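You operate a simulated robot arm through the tools that you are given. There is no shell and no other tool.

You are at the controls of a simulated two-armed robot. One attempt, no reset.

## Task
Machine 3 is losing air: find the loose fitting, close it and bring the gauge back to 6 bar.
Fine: it is the blue coupling or the orange hose latch: move only the loose one. Shut the red air lever, then bleed to 0 before you touch it; shut the bleed lever before the red one opens.

Only the result counts: the job must be done as asked and must still hold three seconds after the hand-in. Knocking over, shifting, dropping, spilling or breaking anything else fails it.

## Robot
Two 7-joint arms with fingered hands on one trunk that stands fixed in place. Base frame: the origin is at the foot of the trunk, x ahead of it, y to its left, z up. Lengths are in mm, angles in degrees, forces in N, time in s.
The left shoulder is at [36, 125, 1256], the right one opposite. With the tool pointing down near the work surface each hand reaches from about 100 to 720 mm from the base axis, measured 20 degrees to its own side. Payload 3.6 kg a hand.
The TCP of each hand is the grasp point between the finger pads, 34 mm short of the fingertips. In the tool frame z runs along the fingers and y along their closing line. Largest opening 116 mm; the body of the gripper starts 40 mm behind the TCP. The gripper is a hand of 5 fingers: y runs from the thumb to the fingers, the wrist lies at [-16, -160, -164] in the tool frame, and closing takes about 1.5 s.
Orientation is told as [roll, pitch, yaw] about the base's x, y, z axes, in that order, counted from this pose: with the fingers straight down and the wrist toward the robot, the tool's x, y and z point along [0, 1, 0], [1, 0, 0] and [0, 0, -1] of the base frame.

## Interface
- The arms move only by the tool nudge_tool. It takes "left_commands", "right_commands" or both (then of equal length, played together; a hand with none holds still); each is a list of rows, each an object of numbers (a shift or turn left out is 0, a gripper value left out holds the last): "rx", "ry", "rz": the turn, a rotation vector about the tool's x, y, z in units of 45 degrees (1.0 is 45 degrees); "x", "y", "z": the shift along the tool's x, y, z in units of 200 mm (1.0 is 200 mm). In form: [{"rx": .., "ry": .., "rz": .., "x": .., "y": .., "z": ..}, ...]. A call has 1 to 20 rows; each row is the pose to reach, as a shift and turn from the pose commanded when the call began, along the tool's axes at that moment. "left_hand" and "right_hand" are, for a hand that has rows, the finger opening in mm, from 0 to 116, set as the call begins (left out, the last holds). A call with a number of a shift or a turn outside -1 to 1 is refused whole. Rows are played at 5 a second. More than 50 mm and 8.6 degrees between two rows, or a gripper value outside its range, and nothing of the call is played. Where a pose cannot be reached the arm comes as near as it can. A force on the tool above 40 N (or 10 N above the force at the start of the call, whichever is more), or a blocked arm, ends the call early, and 0.2 s more pass. The fingers move at their own pace (about 153 mm/s each) and stop on an object; they squeeze with about 29 N. The grip force told is the motor's: it shows also when the fingers shut on nothing. Time passes only in rows, and 0.2 s behind the last, so rows that repeat a pose let the fingers close. It gives the time, the measured TCP pose, the force on the tool (base axes), the opening and the grip force at its end, in the units of the frame above (readings bear some noise), with the torque about the TCP (base axes, N m) and any sound that the robot's microphone picked up.
- Cameras (640 x 400 px; columns grow to the right, rows downward): "scene" is now at [120.9, 23.8, 1449.8]; the picture's right is [0.25, -0.97, 0.00], its down [-0.39, -0.10, -0.92] and it looks along [0.89, 0.23, -0.40] (base axes); focal length 214 px, centre (320, 200). "left" rides on the left gripper at [-69, -134, -110] in its tool frame; the picture's right is [-0.77, -0.19, 0.61], its down [0.59, -0.58, 0.57] and it looks along [0.25, 0.79, 0.55] (tool axes); focal length 256 px, centre (320, 200). "right" rides on the right gripper at [69, -134, -110] in its tool frame; the picture's right is [-0.77, 0.19, -0.61], its down [-0.59, -0.58, 0.57] and it looks along [-0.25, 0.79, 0.55] (tool axes); focal length 256 px, centre (320, 200). There is no depth. A picture from a camera that has moved, and an enlarged one, comes with that camera's place and axes in the base frame and with its lens.
- capture(camera): a new picture of that camera. No time passes.
- raise_lower(by): slides the trunk up (or, below 0, down) by that many mm; the arms and the scene camera ride with it, the base frame stays. It gives what a move gives, with no picture.
- move_fingers(index, middle, ring, little, thumb_bend, thumb_turn, hand): sets how far each is bent, from 0 (flat) to 100 (curled in); at 30 the hand is open as for a grip, at 70 the pads meet at the TCP. One left out holds its place. A second passes; each finger stops where it meets its share of the squeeze, and holds until it gets a number again. A gripper value or a shape takes the hand back. It gives what a move gives, with no picture; readings hold the bend of each and the force on index, middle, ring, little, thumb and palm. thumb_turn goes from beside the hand (0) to across from the fingers (100), as for a grip.
- preshape(shape, hand): the hand has 5 fingers and takes this shape, open, in about a second: jaw (thumb against the fingers, like two jaws); tri (thumb and two fingers); tip (a fingertip pinch); poke (one finger out to press); point (the index stretched); flat (the hand flat); cup (the hand cupped); fist (a fist). The gripper value then closes the fingers along that shape, each until it touches; the sizes above hold for jaw. It gives what a move gives, with no picture.
- pan_tilt(pan, tilt): turns the head with the scene camera to pan (to the left, within 86 degrees either way) and tilt (down, from -29 to 69), counted from straight ahead of the robot. It gives what a move gives.
- close_up(camera, box): a new picture of the part [left, top, right, bottom] of that camera's present view, enlarged. No time passes.
- hand_in(): hands the job in; it is judged then, once.

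Places have to be worked out from the pictures, the camera data and where the tool is seen. Open the grippers and draw the arms clear of the work before you hand the job in, unless the task says otherwise.

The tools are called as a command line: name --argument value ..., lists and objects as JSON in quotes. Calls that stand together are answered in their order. nudge_tool: Moves the arms, as the interface text tells. Its arguments: {"type":"object","properties":{"left_commands":{"type":"array","items":{"type":"object","properties":{"rx":{"type":"number"},"ry":{"type":"number"},"rz":{"type":"number"},"x":{"type":"number"},"y":{"type":"number"},"z":{"type":"number"}}}},"left_hand":{"type":"number"},"right_commands":{"type":"array","items":{"type":"object","properties":{"rx":{"type":"number"},"ry":{"type":"number"},"rz":{"type":"number"},"x":{"type":"number"},"y":{"type":"number"},"z":{"type":"number"}}}},"right_hand":{"type":"number"}},"required":[]} The other tools are called the same way: raise_lower (by) slides the trunk up or down; preshape (shape, hand) gives the hand a shape; move_fingers (index, middle, ring, little, thumb_bend, thumb_turn, hand) moves the fingers one by one; pan_tilt (pan, tilt) turns the head that bears the scene camera; capture (camera) takes a picture; close_up (camera, box) takes an enlarged picture of a part of a camera's view; hand_in () hands the job in.

At the start:

```text
t: 0.0
left_tool_pos: [452.2, 393.4, 1346.8]
left_ee_rot: [-0.1, 0.0, 0.0]
left_contact_force: [0.5, -0.4, -0.3]
left_wrist_torque: [-0.01, 0.01, 0.0]
left_grip_width: 116.0
left_grasp_force: 0.0
left_shape: jaw
left_bend: [30.0, 30.0, 30.0, 30.0, 30.0, 97.0]
left_finger forces: [0.0, 0.0, 0.0, 0.0, 0.1, 0.0]
right_tool_pos: [545.5, -83.1, 1418.7]
right_ee_rot: [0.0, 0.0, 0.1]
right_contact_force: [0.4, -0.4, -0.3]
right_wrist_torque: [0.02, 0.04, 0.0]
right_grip_width: 115.7
right_grasp_force: 0.0
right_shape: jaw
right_bend: [30.0, 30.0, 30.0, 30.0, 30.0, 97.0]
right_finger forces: [0.0, 0.0, 0.0, 0.0, 0.0, 0.1]
trunk travel left (down, up): [-450.0, 312.0]
head pan, tilt: [14.6, 23.7]
```

scene: 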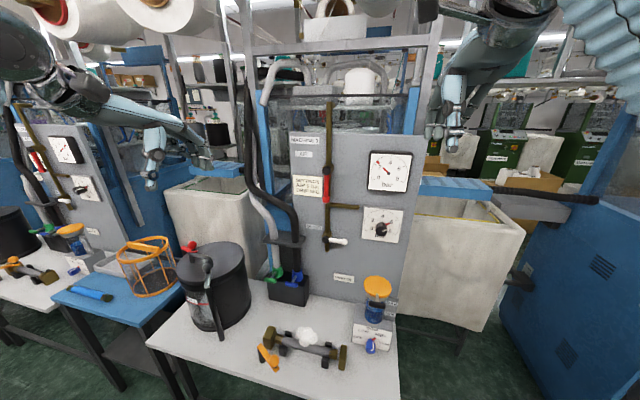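
right: 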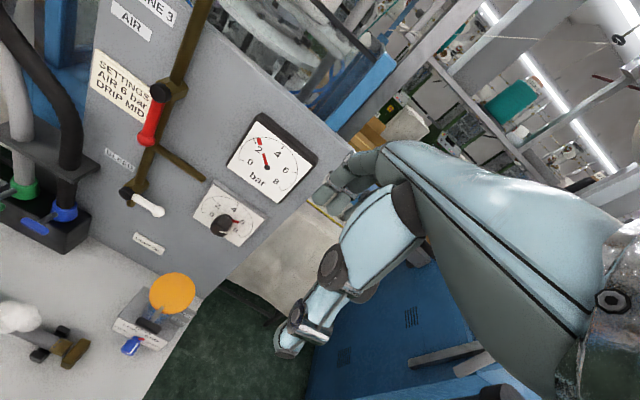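
left: 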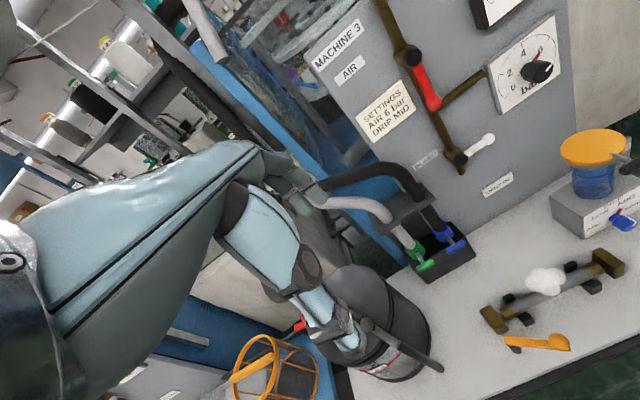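

I start by looking closely at the panel and the bench: the gauge reads around 2 bar, and there is a red lever, a white bleed lever, a knob dial and fittings. I take enlarged pictures of each.

close_up --camera "scene" --box '[280, 120, 430, 260]'

close_up --camera "scene" --box '[230, 240, 410, 380]'

close_up --camera "right" --box '[80, 60, 330, 260]'

close_up --camera "left" --box '[380, 180, 640, 380]'

```text
2.86 times, centred on (355, 190) of scene
camera zoom: at [120.9, 23.8, 1449.8], right [0.25, -0.97, 0.0], down [-0.39, -0.1, -0.92], along [0.89, 0.23, -0.4], focal length 613 px, centre (220, 229)
```

zoom: 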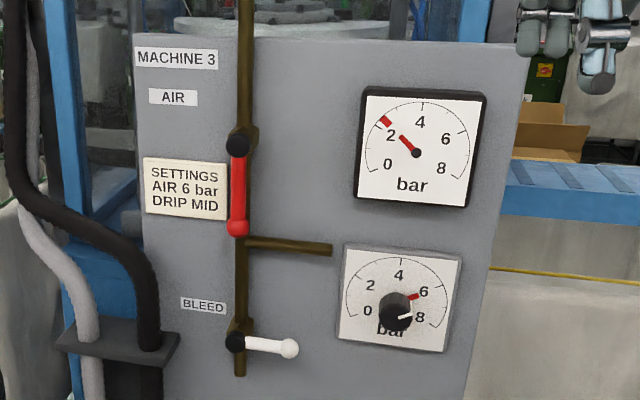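

```text
2.86 times, centred on (320, 310) of scene
camera zoom: at [120.9, 23.8, 1449.8], right [0.25, -0.97, 0.0], down [-0.39, -0.1, -0.92], along [0.89, 0.23, -0.4], focal length 613 px, centre (320, -114)
```

zoom: 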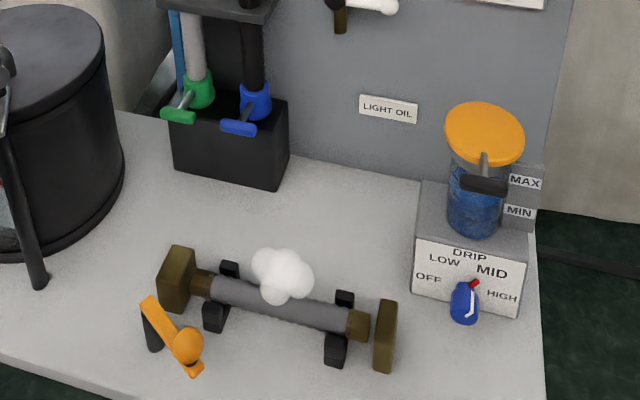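

```text
2.00 times, centred on (205, 160) of right
camera zoom: at [410.7, -14.6, 1529.1], right [0.19, -0.77, 0.61], down [-0.58, -0.59, -0.57], along [0.8, -0.25, -0.55], focal length 512 px, centre (550, 280)
```

zoom: 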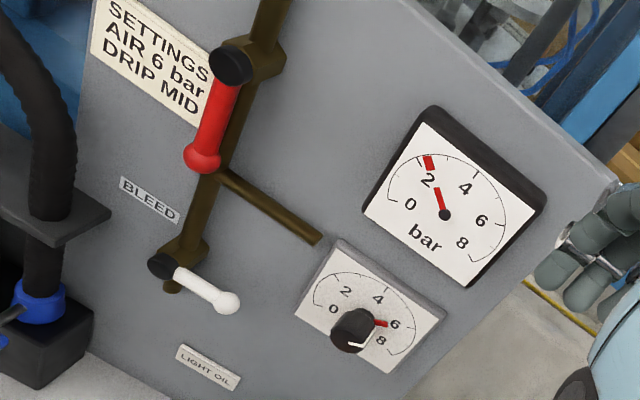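

```text
2.00 times, centred on (510, 280) of left
camera zoom: at [317.1, 323.5, 1456.5], right [-0.19, -0.77, -0.61], down [-0.58, 0.59, -0.57], along [0.79, 0.25, -0.55], focal length 512 px, centre (-60, 40)
```

zoom: 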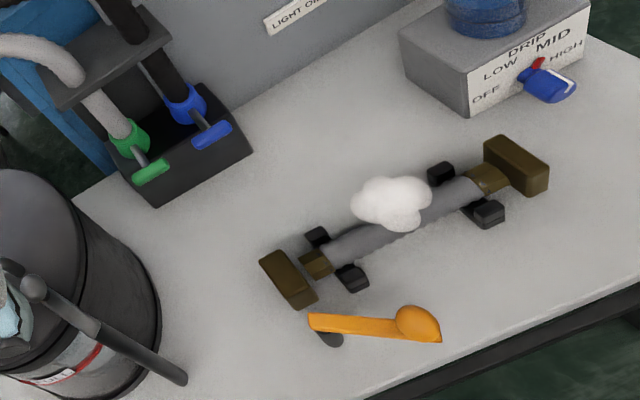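

The white puff sits over the hose on the bench fixture, and the dial and coupling details need a finer look. I zoom further on the gauge, the regulator knob, the couplings, the latch and the neighbouring machine for comparison.

close_up --camera "scene" --box '[360, 145, 420, 250]'

close_up --camera "scene" --box '[255, 230, 315, 310]'

close_up --camera "scene" --box '[250, 315, 360, 380]'

close_up --camera "scene" --box '[0, 130, 140, 290]'

close_up --camera "scene" --box '[340, 265, 410, 360]'

close_up --camera "left" --box '[380, 190, 480, 290]'

close_up --camera "left" --box '[470, 240, 630, 360]'

```text
3.81 times, centred on (390, 198) of scene
camera zoom: at [120.9, 23.8, 1449.8], right [0.25, -0.97, 0.0], down [-0.39, -0.1, -0.92], along [0.89, 0.23, -0.4], focal length 817 px, centre (53, 210)
```

zoom: 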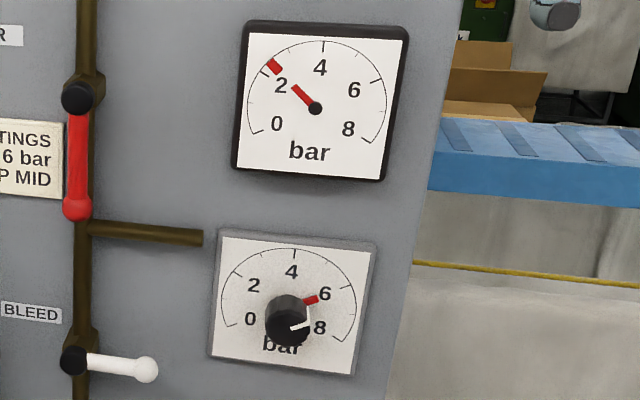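

```text
5.00 times, centred on (285, 270) of scene
camera zoom: at [120.9, 23.8, 1449.8], right [0.25, -0.97, 0.0], down [-0.39, -0.1, -0.92], along [0.89, 0.23, -0.4], focal length 1072 px, centre (495, -150)
```

zoom: 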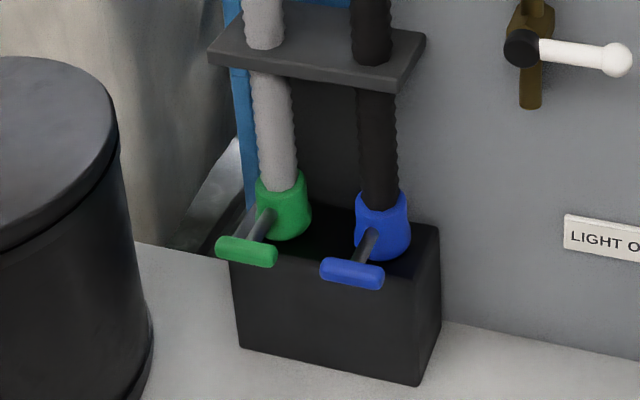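

```text
5.82 times, centred on (305, 348) of scene
camera zoom: at [120.9, 23.8, 1449.8], right [0.25, -0.97, 0.0], down [-0.39, -0.1, -0.92], along [0.89, 0.23, -0.4], focal length 1248 px, centre (407, -658)
```

zoom: 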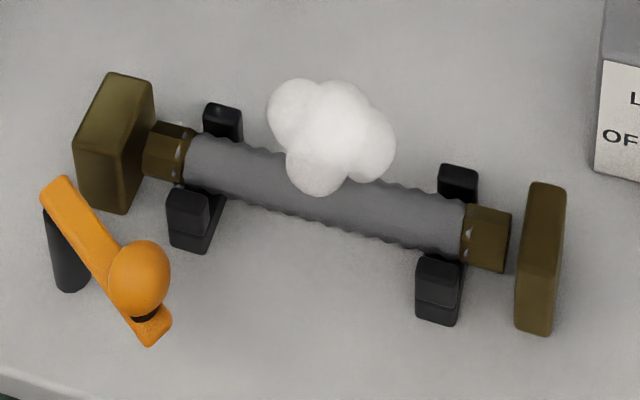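

```text
2.50 times, centred on (70, 210) of scene
camera zoom: at [120.9, 23.8, 1449.8], right [0.25, -0.97, 0.0], down [-0.39, -0.1, -0.92], along [0.89, 0.23, -0.4], focal length 536 px, centre (945, 175)
```

zoom: 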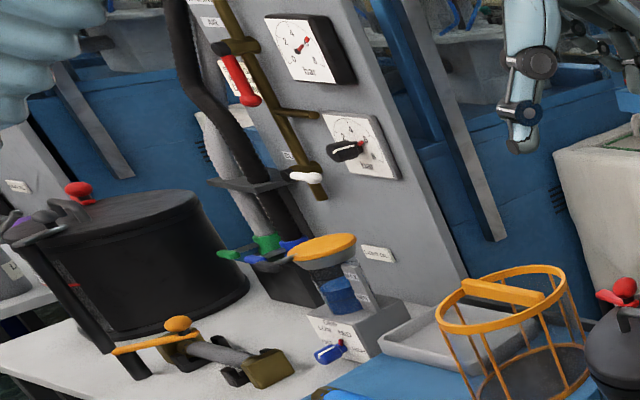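

```text
4.21 times, centred on (375, 312) of scene
camera zoom: at [120.9, 23.8, 1449.8], right [0.25, -0.97, 0.0], down [-0.39, -0.1, -0.92], along [0.89, 0.23, -0.4], focal length 903 px, centre (88, -274)
```

zoom: 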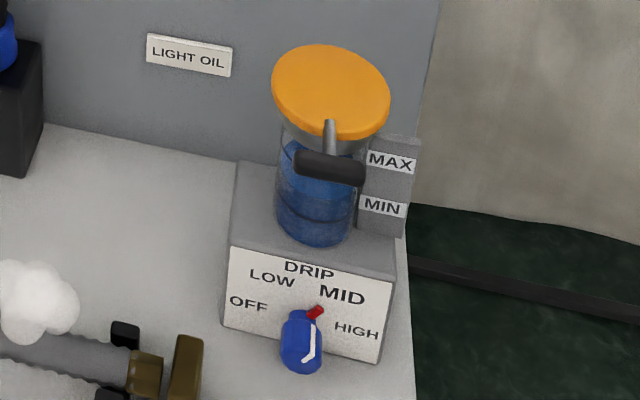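

```text
4.00 times, centred on (430, 240) of left
camera zoom: at [317.1, 323.5, 1456.5], right [-0.19, -0.77, -0.61], down [-0.58, 0.59, -0.57], along [0.79, 0.25, -0.55], focal length 1024 px, centre (-120, 40)
```

zoom: 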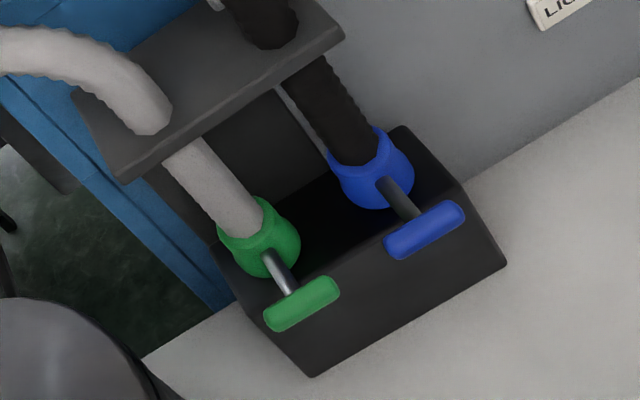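

```text
3.33 times, centred on (550, 300) of left
camera zoom: at [317.1, 323.5, 1456.5], right [-0.19, -0.77, -0.61], down [-0.58, 0.59, -0.57], along [0.79, 0.25, -0.55], focal length 853 px, centre (-447, -133)
```

zoom: 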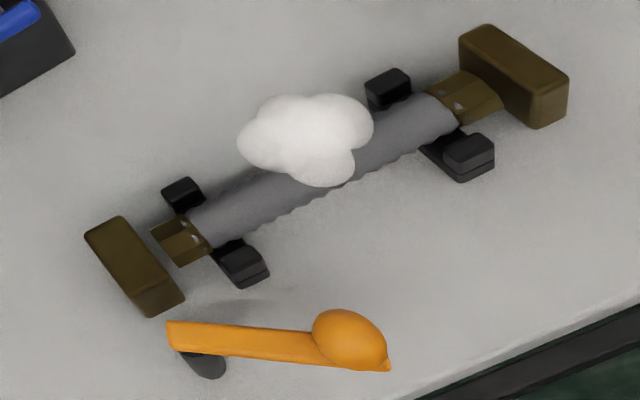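

The regulator's red pointer is at 6 and the drip's at MID, so those look right. The panel works out at x≈816, with the red lever hub near [768,171,1260] and the bleed hub near [769,173,999]. I look at the healthy neighbour for what "closed" looks like.

pan_tilt --pan 50 --tilt 35

capture --camera "scene"

```text
t: 1.0
left_tool_pos: [451.5, 392.6, 1346.1]
left_ee_rot: [0.0, 0.0, 0.0]
left_contact_force: [0.0, -0.4, -0.7]
left_wrist_torque: [0.04, -0.04, 0.01]
left_grip_width: 115.8
left_grasp_force: 0.1
left_shape: jaw
left_bend: [30.0, 30.0, 30.0, 30.0, 30.0, 97.0]
left_finger forces: [0.1, 0.1, 0.0, 0.0, 0.0, 0.1]
right_tool_pos: [546.2, -83.1, 1419.4]
right_ee_rot: [0.0, 0.1, 0.2]
right_contact_force: [-0.4, -1.4, 0.0]
right_wrist_torque: [0.01, 0.02, -0.01]
right_grip_width: 115.8
right_grasp_force: 0.1
right_shape: jaw
right_bend: [30.0, 30.0, 30.0, 30.0, 30.0, 97.0]
right_finger forces: [0.0, 0.0, 0.0, 0.0, 0.1, 0.0]
trunk travel left (down, up): [-450.0, 312.0]
head pan, tilt: [50.0, 35.0]
```

```text
taken
camera scene: at [88.0, 67.9, 1431.9], right [0.77, -0.64, 0.0], down [-0.37, -0.44, -0.82], along [0.53, 0.63, -0.57], focal length 214 px, centre (320, 200)
```

scene: 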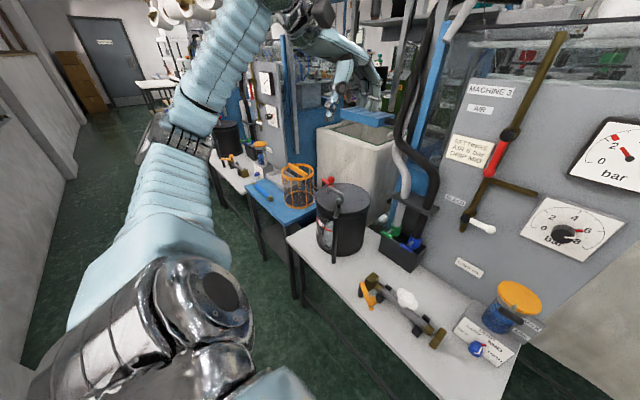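

The head view now shows the neighbour's bench beyond our own. I enlarge both latches and couplings from here.

close_up --camera "scene" --box '[205, 110, 285, 190]'

close_up --camera "scene" --box '[340, 255, 460, 355]'

close_up --camera "scene" --box '[360, 200, 450, 280]'

close_up --camera "scene" --box '[440, 70, 560, 250]'

close_up --camera "scene" --box '[215, 145, 260, 180]'

```text
5.00 times, centred on (245, 150) of scene
camera zoom: at [88.0, 67.9, 1431.9], right [0.77, -0.64, 0.0], down [-0.37, -0.44, -0.82], along [0.53, 0.63, -0.57], focal length 1072 px, centre (695, 450)
```

zoom: 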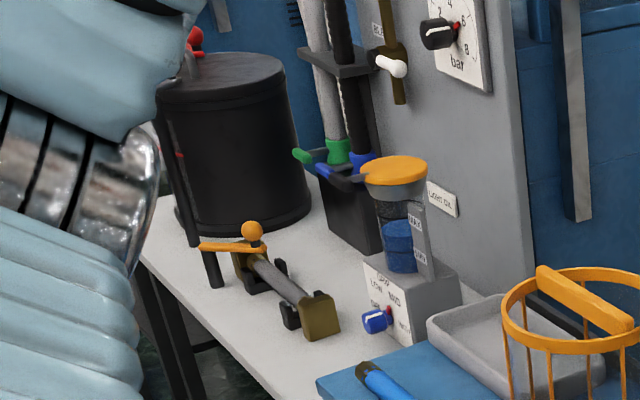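

```text
4.00 times, centred on (400, 305) of scene
camera zoom: at [88.0, 67.9, 1431.9], right [0.77, -0.64, 0.0], down [-0.37, -0.44, -0.82], along [0.53, 0.63, -0.57], focal length 858 px, centre (0, -220)
```

zoom: 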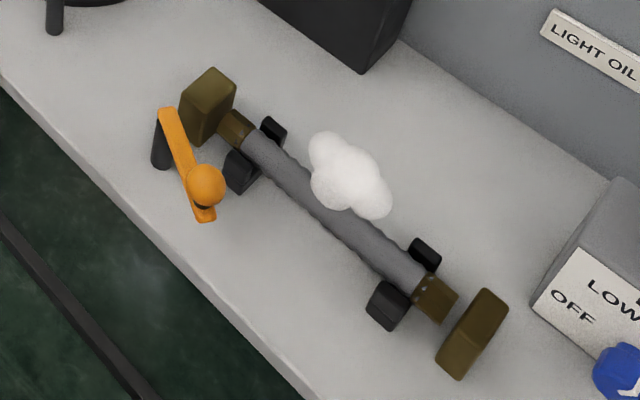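

```text
5.00 times, centred on (405, 240) of scene
camera zoom: at [88.0, 67.9, 1431.9], right [0.77, -0.64, 0.0], down [-0.37, -0.44, -0.82], along [0.53, 0.63, -0.57], focal length 1072 px, centre (-105, 0)
```

zoom: 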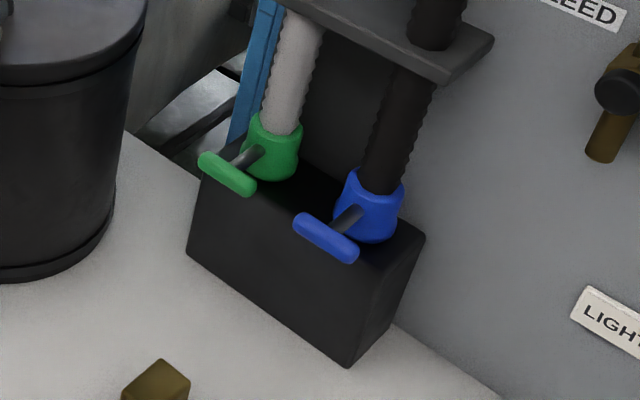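

```text
2.22 times, centred on (500, 160) of scene
camera zoom: at [88.0, 67.9, 1431.9], right [0.77, -0.64, 0.0], down [-0.37, -0.44, -0.82], along [0.53, 0.63, -0.57], focal length 477 px, centre (-80, 289)
```

zoom: 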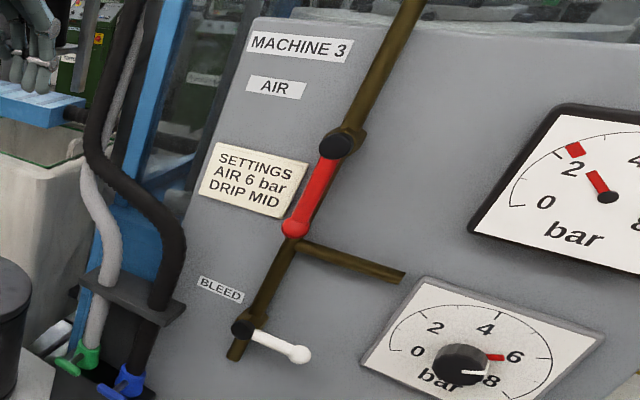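

```text
11.43 times, centred on (238, 162) of scene
camera zoom: at [88.0, 67.9, 1431.9], right [0.77, -0.64, 0.0], down [-0.37, -0.44, -0.82], along [0.53, 0.63, -0.57], focal length 2451 px, centre (1263, 629)
```

zoom: 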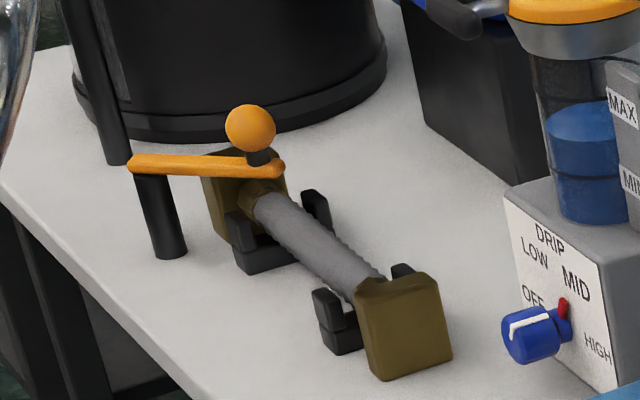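

The neighbour's latch lies straight across the hose nut, while ours is swung clear toward the bench front. I also compare the neighbour's blue coupling with ours.

close_up --camera "scene" --box '[255, 120, 300, 155]'

close_up --camera "scene" --box '[375, 215, 435, 265]'

close_up --camera "scene" --box '[255, 60, 290, 135]'

```text
11.43 times, centred on (278, 138) of scene
camera zoom: at [88.0, 67.9, 1431.9], right [0.77, -0.64, 0.0], down [-0.37, -0.44, -0.82], along [0.53, 0.63, -0.57], focal length 2451 px, centre (806, 914)
```

zoom: 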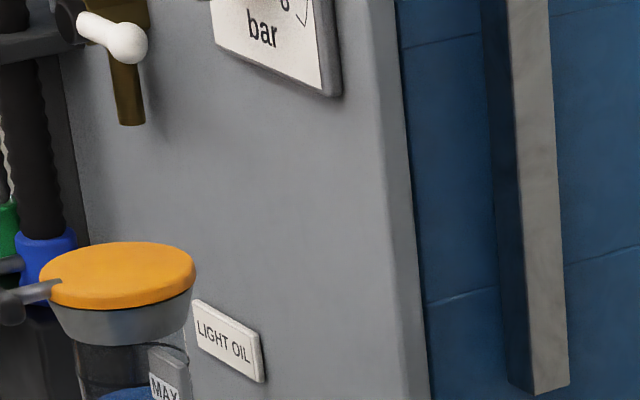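

```text
8.00 times, centred on (405, 240) of scene
camera zoom: at [88.0, 67.9, 1431.9], right [0.77, -0.64, 0.0], down [-0.37, -0.44, -0.82], along [0.53, 0.63, -0.57], focal length 1716 px, centre (-360, -120)
```

zoom: 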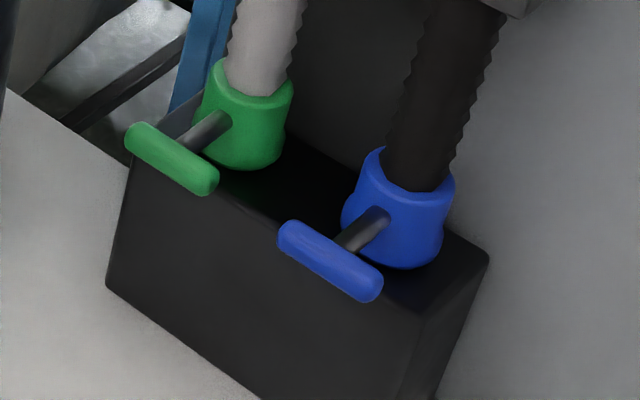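

```text
5.33 times, centred on (272, 98) of scene
camera zoom: at [88.0, 67.9, 1431.9], right [0.77, -0.64, 0.0], down [-0.37, -0.44, -0.82], along [0.53, 0.63, -0.57], focal length 1144 px, centre (573, 747)
```

zoom: 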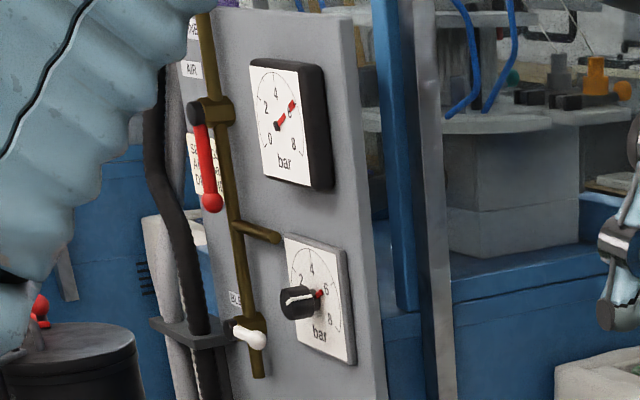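

The neighbour runs at 6 bar with red down (open), white level (shut), its latch across the hose nut and its blue coupling as ours. So the orange latch is the loose fitting here. I put the left hand in the pointing shape to see where the index lies.

preshape --hand "left" --shape "point"

pan_tilt --pan 35 --tilt 15

capture --camera "scene"

capture --camera "left"

capture --camera "right"

```text
t: 1.9
left_tool_pos: [451.4, 394.8, 1346.5]
left_ee_rot: [-0.1, 0.0, 0.0]
left_contact_force: [0.4, -1.5, 0.1]
left_wrist_torque: [0.0, 0.0, 0.02]
left_grip_width: 107.9
left_grasp_force: 0.0
left_shape: point
left_bend: [8.0, 100.0, 100.0, 100.0, 100.0, 88.0]
left_finger forces: [0.1, 0.0, 0.0, 0.0, 0.0, 0.0]
right_tool_pos: [545.6, -82.5, 1418.8]
right_ee_rot: [0.0, 0.0, 0.1]
right_contact_force: [0.3, -0.2, -0.3]
right_wrist_torque: [0.0, -0.02, -0.02]
right_grip_width: 115.8
right_grasp_force: 0.0
right_shape: jaw
right_bend: [30.0, 30.0, 30.0, 30.0, 30.0, 97.0]
right_finger forces: [0.0, 0.0, 0.0, 0.0, 0.0, 0.0]
trunk travel left (down, up): [-450.0, 312.0]
head pan, tilt: [50.0, 35.0]
```

```text
t: 2.7
left_tool_pos: [450.2, 392.1, 1346.7]
left_ee_rot: [-0.1, -0.1, 0.0]
left_contact_force: [-0.3, 0.5, -0.6]
left_wrist_torque: [-0.03, 0.01, 0.02]
left_grip_width: 108.1
left_grasp_force: 0.0
left_shape: point
left_bend: [8.0, 100.0, 100.0, 100.0, 100.0, 88.0]
left_finger forces: [0.0, 0.0, 0.0, 0.0, 0.1, 0.0]
right_tool_pos: [546.4, -82.8, 1419.2]
right_ee_rot: [0.1, -0.1, 0.2]
right_contact_force: [-0.3, 0.2, 0.0]
right_wrist_torque: [-0.01, 0.01, 0.0]
right_grip_width: 115.7
right_grasp_force: 0.0
right_shape: jaw
right_bend: [30.0, 30.0, 30.0, 30.0, 30.0, 97.0]
right_finger forces: [0.0, 0.0, 0.0, 0.1, 0.0, 0.0]
trunk travel left (down, up): [-450.0, 312.0]
head pan, tilt: [35.0, 15.0]
```

```text
taken
camera scene: at [107.8, 54.2, 1463.8], right [0.57, -0.82, 0.0], down [-0.21, -0.15, -0.97], along [0.79, 0.55, -0.26], focal length 214 px, centre (320, 200)
```

scene: 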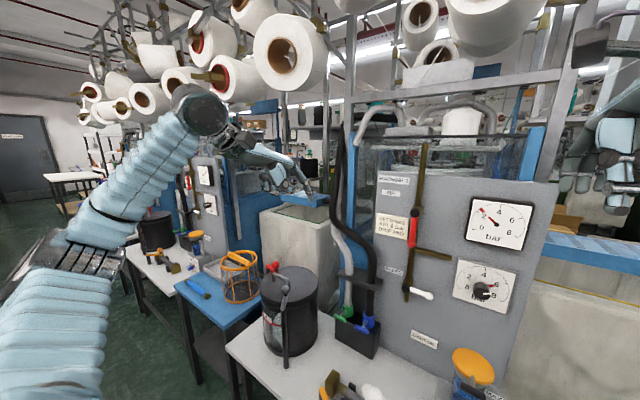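

```text
taken
camera left: at [317.1, 323.5, 1456.5], right [-0.19, -0.77, -0.61], down [-0.58, 0.59, -0.57], along [0.79, 0.25, -0.55], focal length 256 px, centre (320, 200)
```

left: 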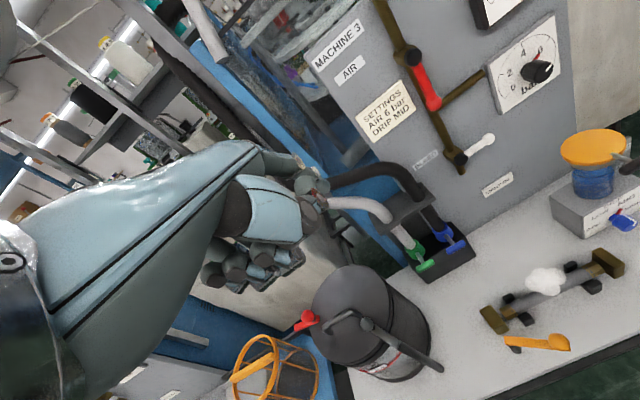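

```text
taken
camera right: at [410.7, -14.6, 1529.1], right [0.19, -0.77, 0.61], down [-0.58, -0.59, -0.56], along [0.8, -0.25, -0.55], focal length 256 px, centre (320, 200)
```

right: 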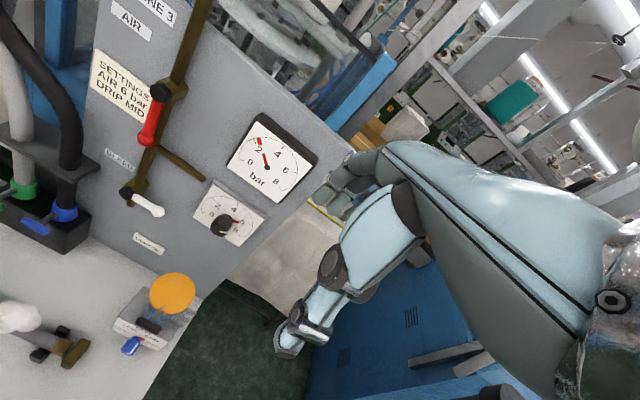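

The left hand is now in the point shape. I enlarge it from the scene and left cameras to find the index tip.

close_up --camera "left" --box '[190, 130, 350, 300]'

close_up --camera "scene" --box '[190, 90, 340, 220]'

```text
2.35 times, centred on (270, 215) of left
camera zoom: at [317.1, 323.5, 1456.5], right [-0.19, -0.77, -0.61], down [-0.58, 0.59, -0.57], along [0.79, 0.25, -0.55], focal length 602 px, centre (438, 165)
```

zoom: 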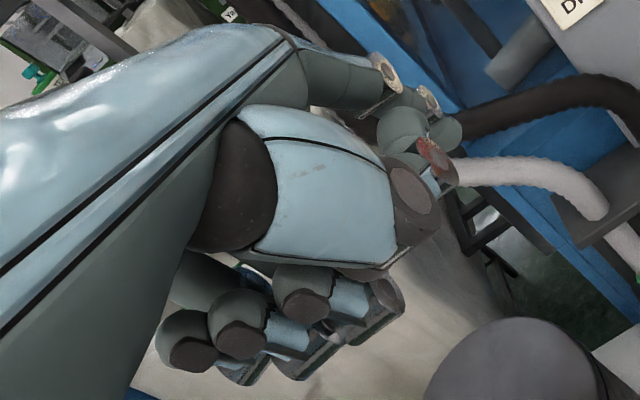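

```text
3.08 times, centred on (265, 155) of scene
camera zoom: at [107.8, 54.2, 1463.8], right [0.57, -0.82, 0.0], down [-0.21, -0.15, -0.97], along [0.79, 0.55, -0.26], focal length 660 px, centre (489, 338)
```

zoom: 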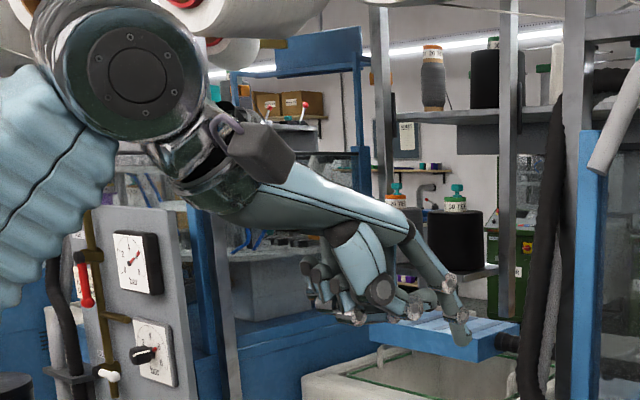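

Index tip seems about [x −8, y 80, z 30] mm from the TCP, pointing roughly 30° off the tool z axis. So a pitch near −60° should point it straight at the panel. I bring the left hand forward to stand off left of the red lever, first with 45° of pitch.

nudge_tool --left_commands '[{"x": -0.08, "y": 0.05, "z": 0.09, "rx": -0.1}, {"x": -0.16, "y": 0.1, "z": 0.18, "rx": -0.2}, {"x": -0.24, "y": 0.15, "z": 0.27, "rx": -0.3}, {"x": -0.32, "y": 0.2, "z": 0.36, "rx": -0.4}, {"x": -0.4, "y": 0.25, "z": 0.45, "rx": -0.5}, {"x": -0.48, "y": 0.3, "z": 0.54, "rx": -0.6}, {"x": -0.56, "y": 0.35, "z": 0.63, "rx": -0.7}, {"x": -0.64, "y": 0.4, "z": 0.72, "rx": -0.8}, {"x": -0.72, "y": 0.45, "z": 0.81, "rx": -0.9}, {"x": -0.8, "y": 0.5, "z": 0.9, "rx": -1.0}, {"x": -0.8, "y": 0.5, "z": 0.9, "rx": -1.0}]'

pan_tilt --pan 14.6 --tilt 23.7

capture --camera "scene"

capture --camera "right"

capture --camera "left"

```text
t: 5.1
left_tool_pos: [552.4, 232.0, 1165.9]
left_ee_rot: [0.0, -45.0, 0.0]
left_contact_force: [0.4, 1.0, 0.2]
left_wrist_torque: [-0.02, 0.02, 0.01]
left_grip_width: 107.6
left_grasp_force: 0.0
left_shape: point
left_bend: [8.0, 100.0, 100.0, 100.0, 100.0, 88.0]
left_finger forces: [0.1, 0.0, 0.0, 0.1, 0.1, 0.0]
right_tool_pos: [545.2, -83.0, 1418.3]
right_ee_rot: [0.0, 0.0, 0.1]
right_contact_force: [0.2, -0.1, 0.6]
right_wrist_torque: [0.01, -0.01, 0.0]
right_grip_width: 115.8
right_grasp_force: 0.1
right_shape: jaw
right_bend: [30.0, 30.0, 30.0, 30.0, 30.0, 97.0]
right_finger forces: [0.0, 0.0, 0.0, 0.0, 0.0, 0.1]
trunk travel left (down, up): [-450.0, 312.0]
head pan, tilt: [35.0, 15.0]
```

```text
t: 6.0
left_tool_pos: [552.3, 232.7, 1167.0]
left_ee_rot: [0.0, -45.0, 0.1]
left_contact_force: [-0.8, 0.1, 0.9]
left_wrist_torque: [0.0, -0.04, -0.01]
left_grip_width: 108.0
left_grasp_force: 0.1
left_shape: point
left_bend: [8.0, 100.0, 100.0, 100.0, 100.0, 88.0]
left_finger forces: [0.0, 0.0, 0.0, 0.0, 0.0, 0.1]
right_tool_pos: [546.2, -82.5, 1418.0]
right_ee_rot: [0.0, 0.0, 0.1]
right_contact_force: [0.5, 0.8, -0.3]
right_wrist_torque: [0.02, 0.01, 0.03]
right_grip_width: 115.7
right_grasp_force: 0.1
right_shape: jaw
right_bend: [30.0, 30.0, 30.0, 30.0, 30.0, 97.0]
right_finger forces: [0.0, 0.0, 0.1, 0.1, 0.0, 0.1]
trunk travel left (down, up): [-450.0, 312.0]
head pan, tilt: [14.6, 23.7]
```

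```text
taken
camera scene: at [120.8, 23.8, 1449.8], right [0.25, -0.97, 0.0], down [-0.39, -0.1, -0.92], along [0.89, 0.23, -0.4], focal length 214 px, centre (320, 200)
```

scene: 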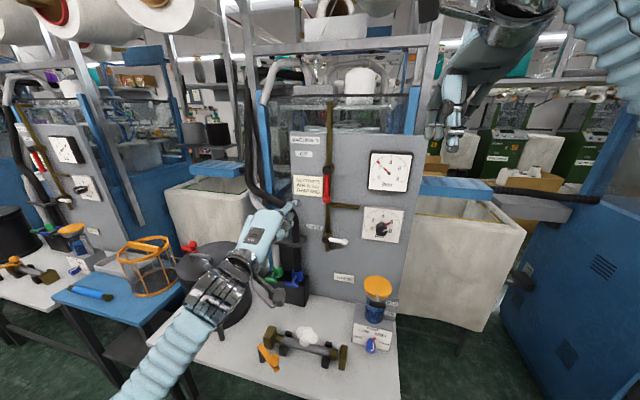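

```text
taken
camera right: at [410.7, -14.8, 1529.1], right [0.19, -0.77, 0.61], down [-0.58, -0.59, -0.57], along [0.8, -0.25, -0.55], focal length 256 px, centre (320, 200)
```

right: 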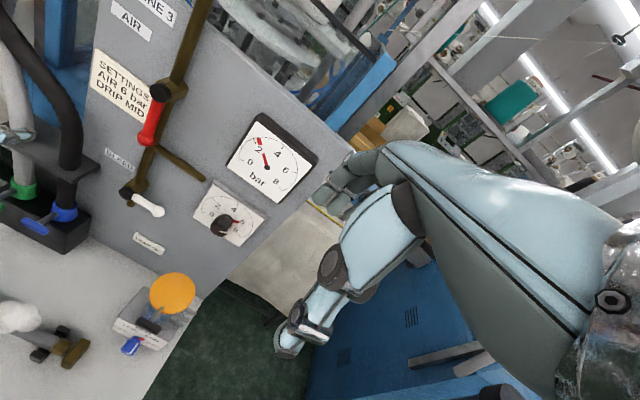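

```text
taken
camera left: at [378.3, 162.9, 1149.3], right [0.3, -0.77, -0.56], down [-0.01, 0.59, -0.81], along [0.95, 0.25, 0.17], focal length 256 px, centre (320, 200)
```

left: 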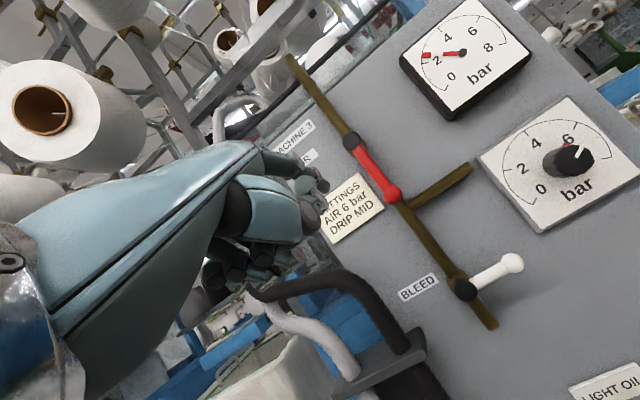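

The left hand now hovers left of the panel. I enlarge the index tip in scene, right and left views to calibrate it.

close_up --camera "scene" --box '[225, 170, 345, 260]'

close_up --camera "right" --box '[0, 80, 100, 160]'

close_up --camera "left" --box '[200, 120, 420, 260]'

```text
4.44 times, centred on (285, 215) of scene
camera zoom: at [120.8, 23.8, 1449.8], right [0.25, -0.97, 0.0], down [-0.39, -0.1, -0.92], along [0.89, 0.23, -0.4], focal length 953 px, centre (476, 133)
```

zoom: 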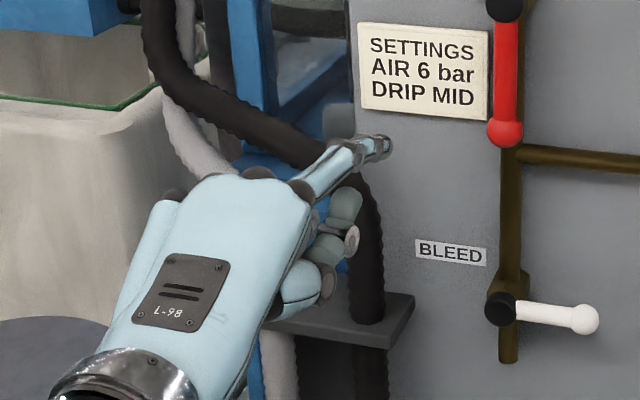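

```text
5.00 times, centred on (50, 120) of right
camera zoom: at [410.7, -14.8, 1529.1], right [0.19, -0.77, 0.61], down [-0.58, -0.59, -0.57], along [0.8, -0.25, -0.55], focal length 1280 px, centre (1670, 600)
```

zoom: 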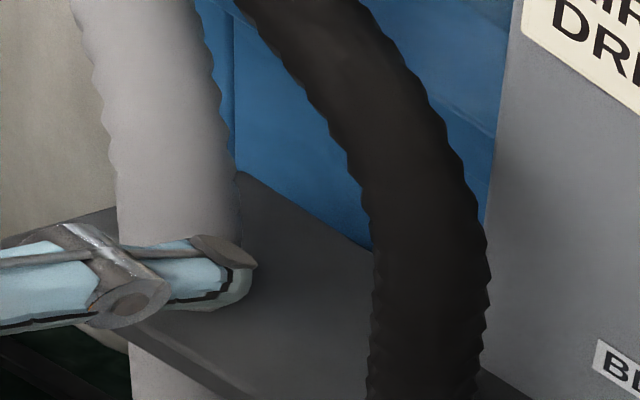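

```text
2.86 times, centred on (310, 190) of left
camera zoom: at [378.3, 162.9, 1149.3], right [0.3, -0.77, -0.56], down [-0.01, 0.59, -0.81], along [0.95, 0.25, 0.17], focal length 731 px, centre (349, 229)
```

zoom: 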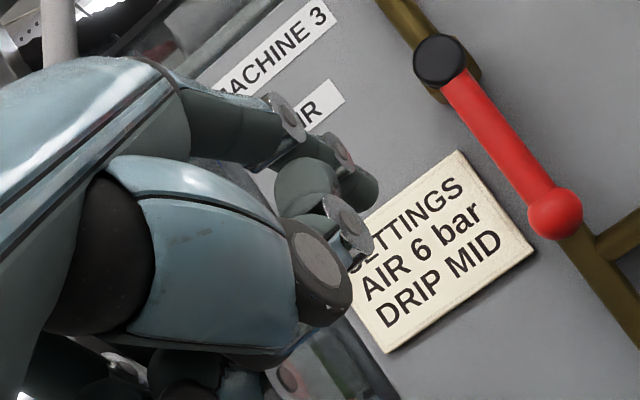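

Triangulating gives the index tip at about [632,212,1203], i.e. tool offset [−20, 82, 31]. I now pitch to −60° and bring the tip to about [700,205,1182], left of the red handle.

nudge_tool --left_commands '[{"x": -0.01, "y": 0.035, "z": 0.106, "rx": -0.083}, {"x": -0.02, "y": 0.07, "z": 0.212, "rx": -0.167}, {"x": -0.03, "y": 0.106, "z": 0.318, "rx": -0.25}, {"x": -0.04, "y": 0.141, "z": 0.424, "rx": -0.333}, {"x": -0.04, "y": 0.141, "z": 0.424, "rx": -0.333}]'

close_up --camera "scene" --box '[245, 150, 365, 250]'

close_up --camera "right" --box '[60, 70, 200, 180]'

capture --camera "left"

```text
t: 7.2
left_tool_pos: [631.1, 225.0, 1126.7]
left_ee_rot: [0.0, -60.1, 0.0]
left_contact_force: [0.6, 0.5, 0.6]
left_wrist_torque: [0.05, 0.01, 0.01]
left_grip_width: 107.9
left_grasp_force: 0.2
left_shape: point
left_bend: [8.0, 100.0, 100.0, 100.0, 100.0, 88.0]
left_finger forces: [0.0, 0.0, 0.0, 0.0, 0.0, 0.1]
right_tool_pos: [545.3, -82.5, 1419.0]
right_ee_rot: [0.0, 0.0, 0.1]
right_contact_force: [0.0, -0.1, -1.4]
right_wrist_torque: [-0.05, 0.01, 0.02]
right_grip_width: 116.0
right_grasp_force: 0.0
right_shape: jaw
right_bend: [30.0, 30.0, 30.0, 30.0, 30.0, 97.0]
right_finger forces: [0.1, 0.0, 0.0, 0.0, 0.0, 0.0]
trunk travel left (down, up): [-450.0, 312.0]
head pan, tilt: [14.6, 23.7]
```

```text
4.00 times, centred on (305, 200) of scene
camera zoom: at [120.5, 23.8, 1449.8], right [0.25, -0.97, 0.0], down [-0.39, -0.1, -0.92], along [0.89, 0.23, -0.4], focal length 858 px, centre (380, 200)
```

zoom: 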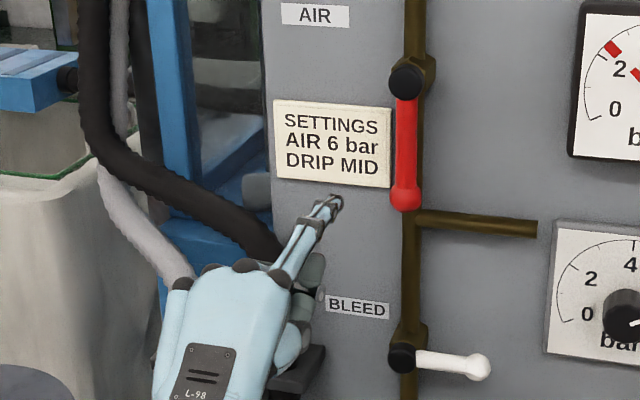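

```text
3.64 times, centred on (130, 125) of right
camera zoom: at [410.3, -14.7, 1529.2], right [0.19, -0.77, 0.61], down [-0.58, -0.59, -0.57], along [0.8, -0.25, -0.55], focal length 931 px, centre (1011, 473)
```

zoom: 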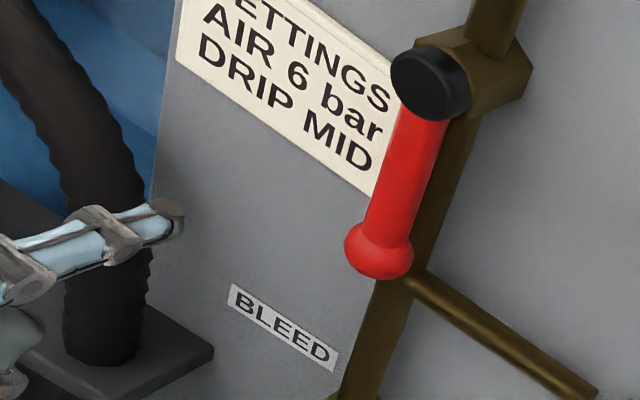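

```text
taken
camera left: at [468.7, 155.4, 1065.4], right [0.44, -0.77, -0.47], down [0.2, 0.59, -0.78], along [0.88, 0.25, 0.41], focal length 256 px, centre (320, 200)
```

left: 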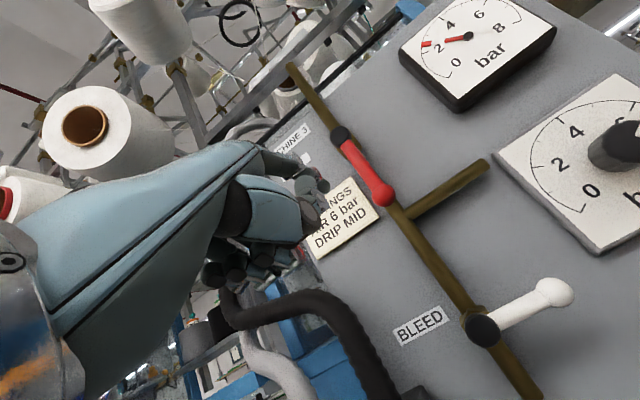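

The tip triangulates to [706,209,1180] as planned, with clear space left of the red handle (about y 160–180). I push the finger straight forward 72 mm so it overlaps the handle depth without touching the panel.

nudge_tool --left_commands '[{"y": 0.045, "z": 0.078}, {"y": 0.09, "z": 0.156}, {"y": 0.135, "z": 0.234}, {"y": 0.18, "z": 0.312}, {"y": 0.18, "z": 0.312}]'

close_up --camera "scene" --box '[275, 150, 375, 240]'

close_up --camera "right" --box '[60, 70, 200, 180]'

close_up --camera "left" --box '[230, 110, 410, 240]'

```text
t: 8.4
left_tool_pos: [703.7, 224.3, 1127.0]
left_ee_rot: [0.0, -60.0, 0.1]
left_contact_force: [-0.2, -0.4, -0.6]
left_wrist_torque: [0.02, -0.01, 0.03]
left_grip_width: 108.2
left_grasp_force: 0.0
left_shape: point
left_bend: [8.0, 100.0, 100.0, 100.0, 100.0, 88.0]
left_finger forces: [0.0, 0.0, 0.0, 0.0, 0.0, 0.1]
right_tool_pos: [544.5, -83.5, 1419.0]
right_ee_rot: [0.1, 0.0, 0.1]
right_contact_force: [-1.0, -0.1, 0.4]
right_wrist_torque: [0.02, 0.01, -0.02]
right_grip_width: 115.5
right_grasp_force: 0.0
right_shape: jaw
right_bend: [30.0, 30.0, 30.0, 30.0, 30.0, 97.0]
right_finger forces: [0.0, 0.1, 0.0, 0.0, 0.0, 0.0]
trunk travel left (down, up): [-450.0, 312.0]
head pan, tilt: [14.6, 23.7]
```

```text
4.44 times, centred on (325, 195) of scene
camera zoom: at [120.7, 23.6, 1449.7], right [0.25, -0.97, 0.0], down [-0.39, -0.1, -0.92], along [0.89, 0.23, -0.4], focal length 953 px, centre (298, 222)
```

zoom: 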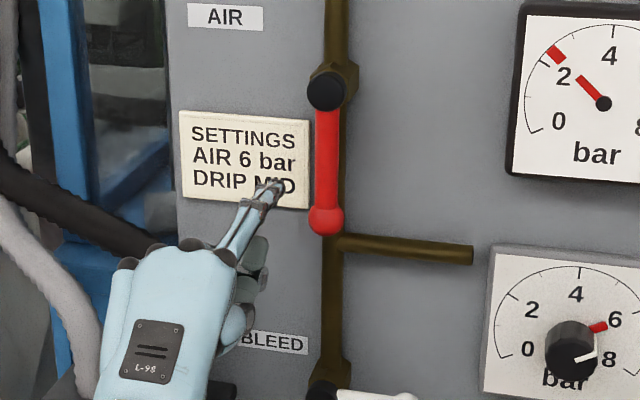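

```text
3.64 times, centred on (130, 125) of right
camera zoom: at [410.5, -14.9, 1529.1], right [0.19, -0.77, 0.61], down [-0.58, -0.59, -0.57], along [0.8, -0.25, -0.55], focal length 931 px, centre (1011, 473)
```

zoom: 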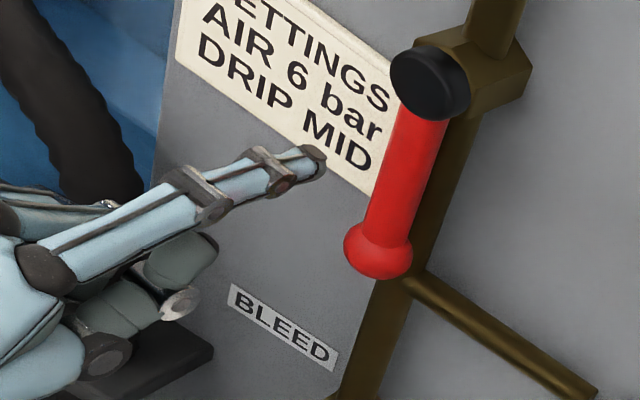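

```text
3.08 times, centred on (320, 175) of left
camera zoom: at [540.8, 155.2, 1065.5], right [0.44, -0.77, -0.47], down [0.2, 0.59, -0.78], along [0.88, 0.25, 0.41], focal length 788 px, centre (320, 277)
```

zoom: 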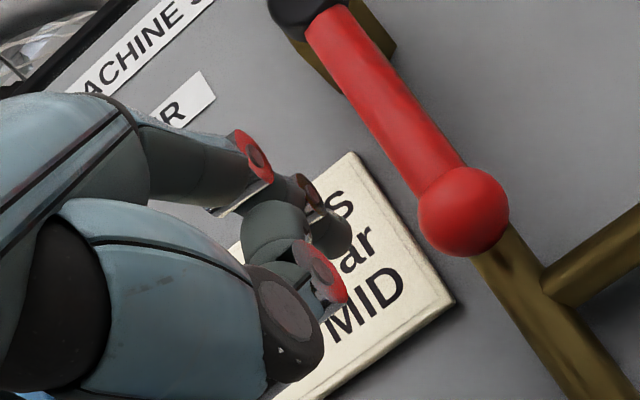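

The finger now lies beside the red handle at about [779,208,1181]. I sweep it toward the right along the lever's arc, first about 45° of swing, watching the force.

nudge_tool --left_commands '[{"x": -0.05, "y": 0.01, "z": -0.006}, {"x": -0.1, "y": 0.0173, "z": -0.01}, {"x": -0.15, "y": 0.013, "z": -0.0075}, {"x": -0.2, "y": 0.0087, "z": -0.005}, {"x": -0.25, "y": 0.015, "z": -0.009}, {"x": -0.3, "y": 0.0217, "z": -0.0125}, {"x": -0.345, "y": 0.039, "z": -0.0225}, {"x": -0.39, "y": 0.0563, "z": -0.0325}]'

close_up --camera "scene" --box '[275, 140, 415, 240]'

close_up --camera "right" --box '[60, 70, 200, 180]'

```text
t: 10.2
left_tool_pos: [704.8, 174.9, 1137.8]
left_ee_rot: [-1.7, -59.7, 2.1]
left_contact_force: [-5.6, 31.9, -8.7]
left_wrist_torque: [-1.53, 0.26, 2.05]
left_grip_width: 108.1
left_grasp_force: 0.1
left_shape: point
left_bend: [11.0, 100.0, 100.0, 100.0, 100.0, 88.0]
left_finger forces: [32.9, 0.1, 0.0, 0.1, 0.1, 0.0]
right_tool_pos: [544.7, -57.7, 1424.1]
right_ee_rot: [-1.1, 0.0, 0.1]
right_contact_force: [0.0, -1.1, 0.2]
right_wrist_torque: [0.05, -0.01, 0.01]
right_grip_width: 115.9
right_grasp_force: 0.1
right_shape: jaw
right_bend: [30.0, 30.0, 30.0, 30.0, 30.0, 97.0]
right_finger forces: [0.1, 0.0, 0.0, 0.0, 0.0, 0.0]
trunk travel left (down, up): [-450.0, 312.0]
head pan, tilt: [14.6, 23.7]
```

```text
4.00 times, centred on (345, 190) of scene
camera zoom: at [120.1, 77.0, 1450.8], right [0.27, -0.96, 0.03], down [-0.39, -0.14, -0.91], along [0.88, 0.23, -0.41], focal length 858 px, centre (220, 240)
```

zoom: 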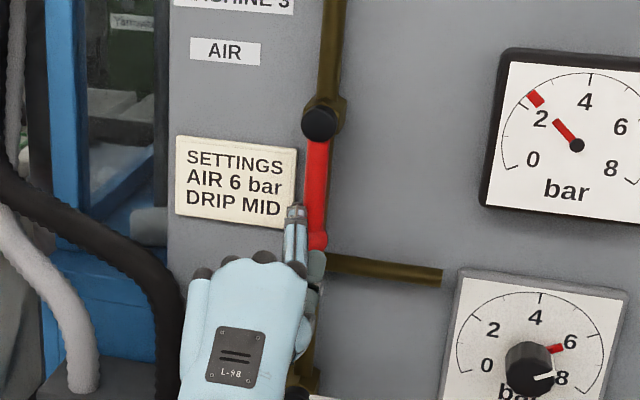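

```text
3.64 times, centred on (130, 125) of right
camera zoom: at [410.1, 12.6, 1531.7], right [0.19, -0.76, 0.63], down [-0.58, -0.6, -0.55], along [0.8, -0.26, -0.55], focal length 931 px, centre (1011, 473)
```

zoom: 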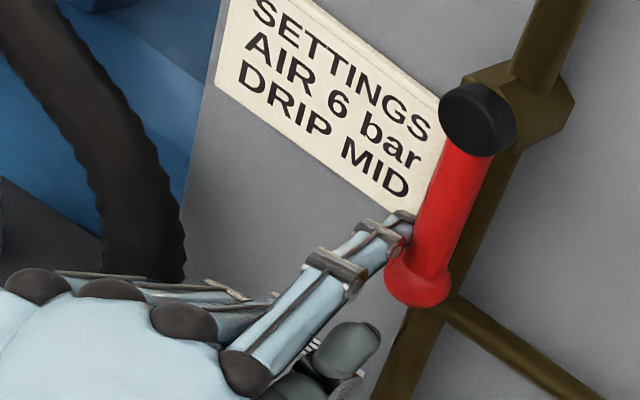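

The handle did not swing right even at 32 N (the trunk swayed instead), so that is its stop; it must turn the other way. I back the finger off to the left and pull it out, then check that all sits as before.

nudge_tool --left_commands '[{"x": 0.1, "y": -0.01, "z": 0.005}, {"x": 0.2, "y": -0.02, "z": 0.01}, {"x": 0.3, "y": -0.03, "z": 0.015}, {"x": 0.4, "y": -0.04, "z": 0.02}, {"x": 0.4, "y": -0.04, "z": 0.02}]'

close_up --camera "scene" --box '[275, 140, 415, 260]'

```text
t: 10.8
left_tool_pos: [704.3, 173.3, 1137.6]
left_ee_rot: [2.5, -59.3, -0.7]
left_contact_force: [-3.3, 58.3, -8.6]
left_wrist_torque: [-2.61, 0.36, 2.56]
left_grip_width: 108.1
left_grasp_force: 0.0
left_shape: point
left_bend: [10.0, 100.0, 100.0, 100.0, 100.0, 88.0]
left_finger forces: [48.6, 0.0, 0.0, 0.0, 0.0, 0.0]
right_tool_pos: [538.6, -115.2, 1420.7]
right_ee_rot: [0.2, -0.8, -0.4]
right_contact_force: [0.7, 0.5, -0.8]
right_wrist_torque: [0.05, -0.06, 0.07]
right_grip_width: 115.7
right_grasp_force: 0.0
right_shape: jaw
right_bend: [30.0, 30.0, 30.0, 30.0, 30.0, 97.0]
right_finger forces: [0.0, 0.0, 0.0, 0.0, 0.0, 0.1]
trunk travel left (down, up): [-450.0, 312.0]
head pan, tilt: [14.6, 23.7]
stopped in row 2 (right hand): the arm was blocked; the commanded pose is now the measured one
```

```text
3.33 times, centred on (345, 200) of scene
camera zoom: at [117.1, 102.7, 1451.1], right [0.29, -0.96, 0.05], down [-0.38, -0.16, -0.91], along [0.88, 0.24, -0.41], focal length 715 px, centre (237, 200)
```

zoom: 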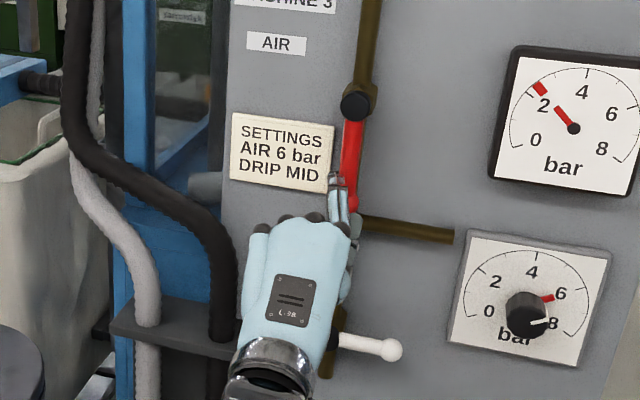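

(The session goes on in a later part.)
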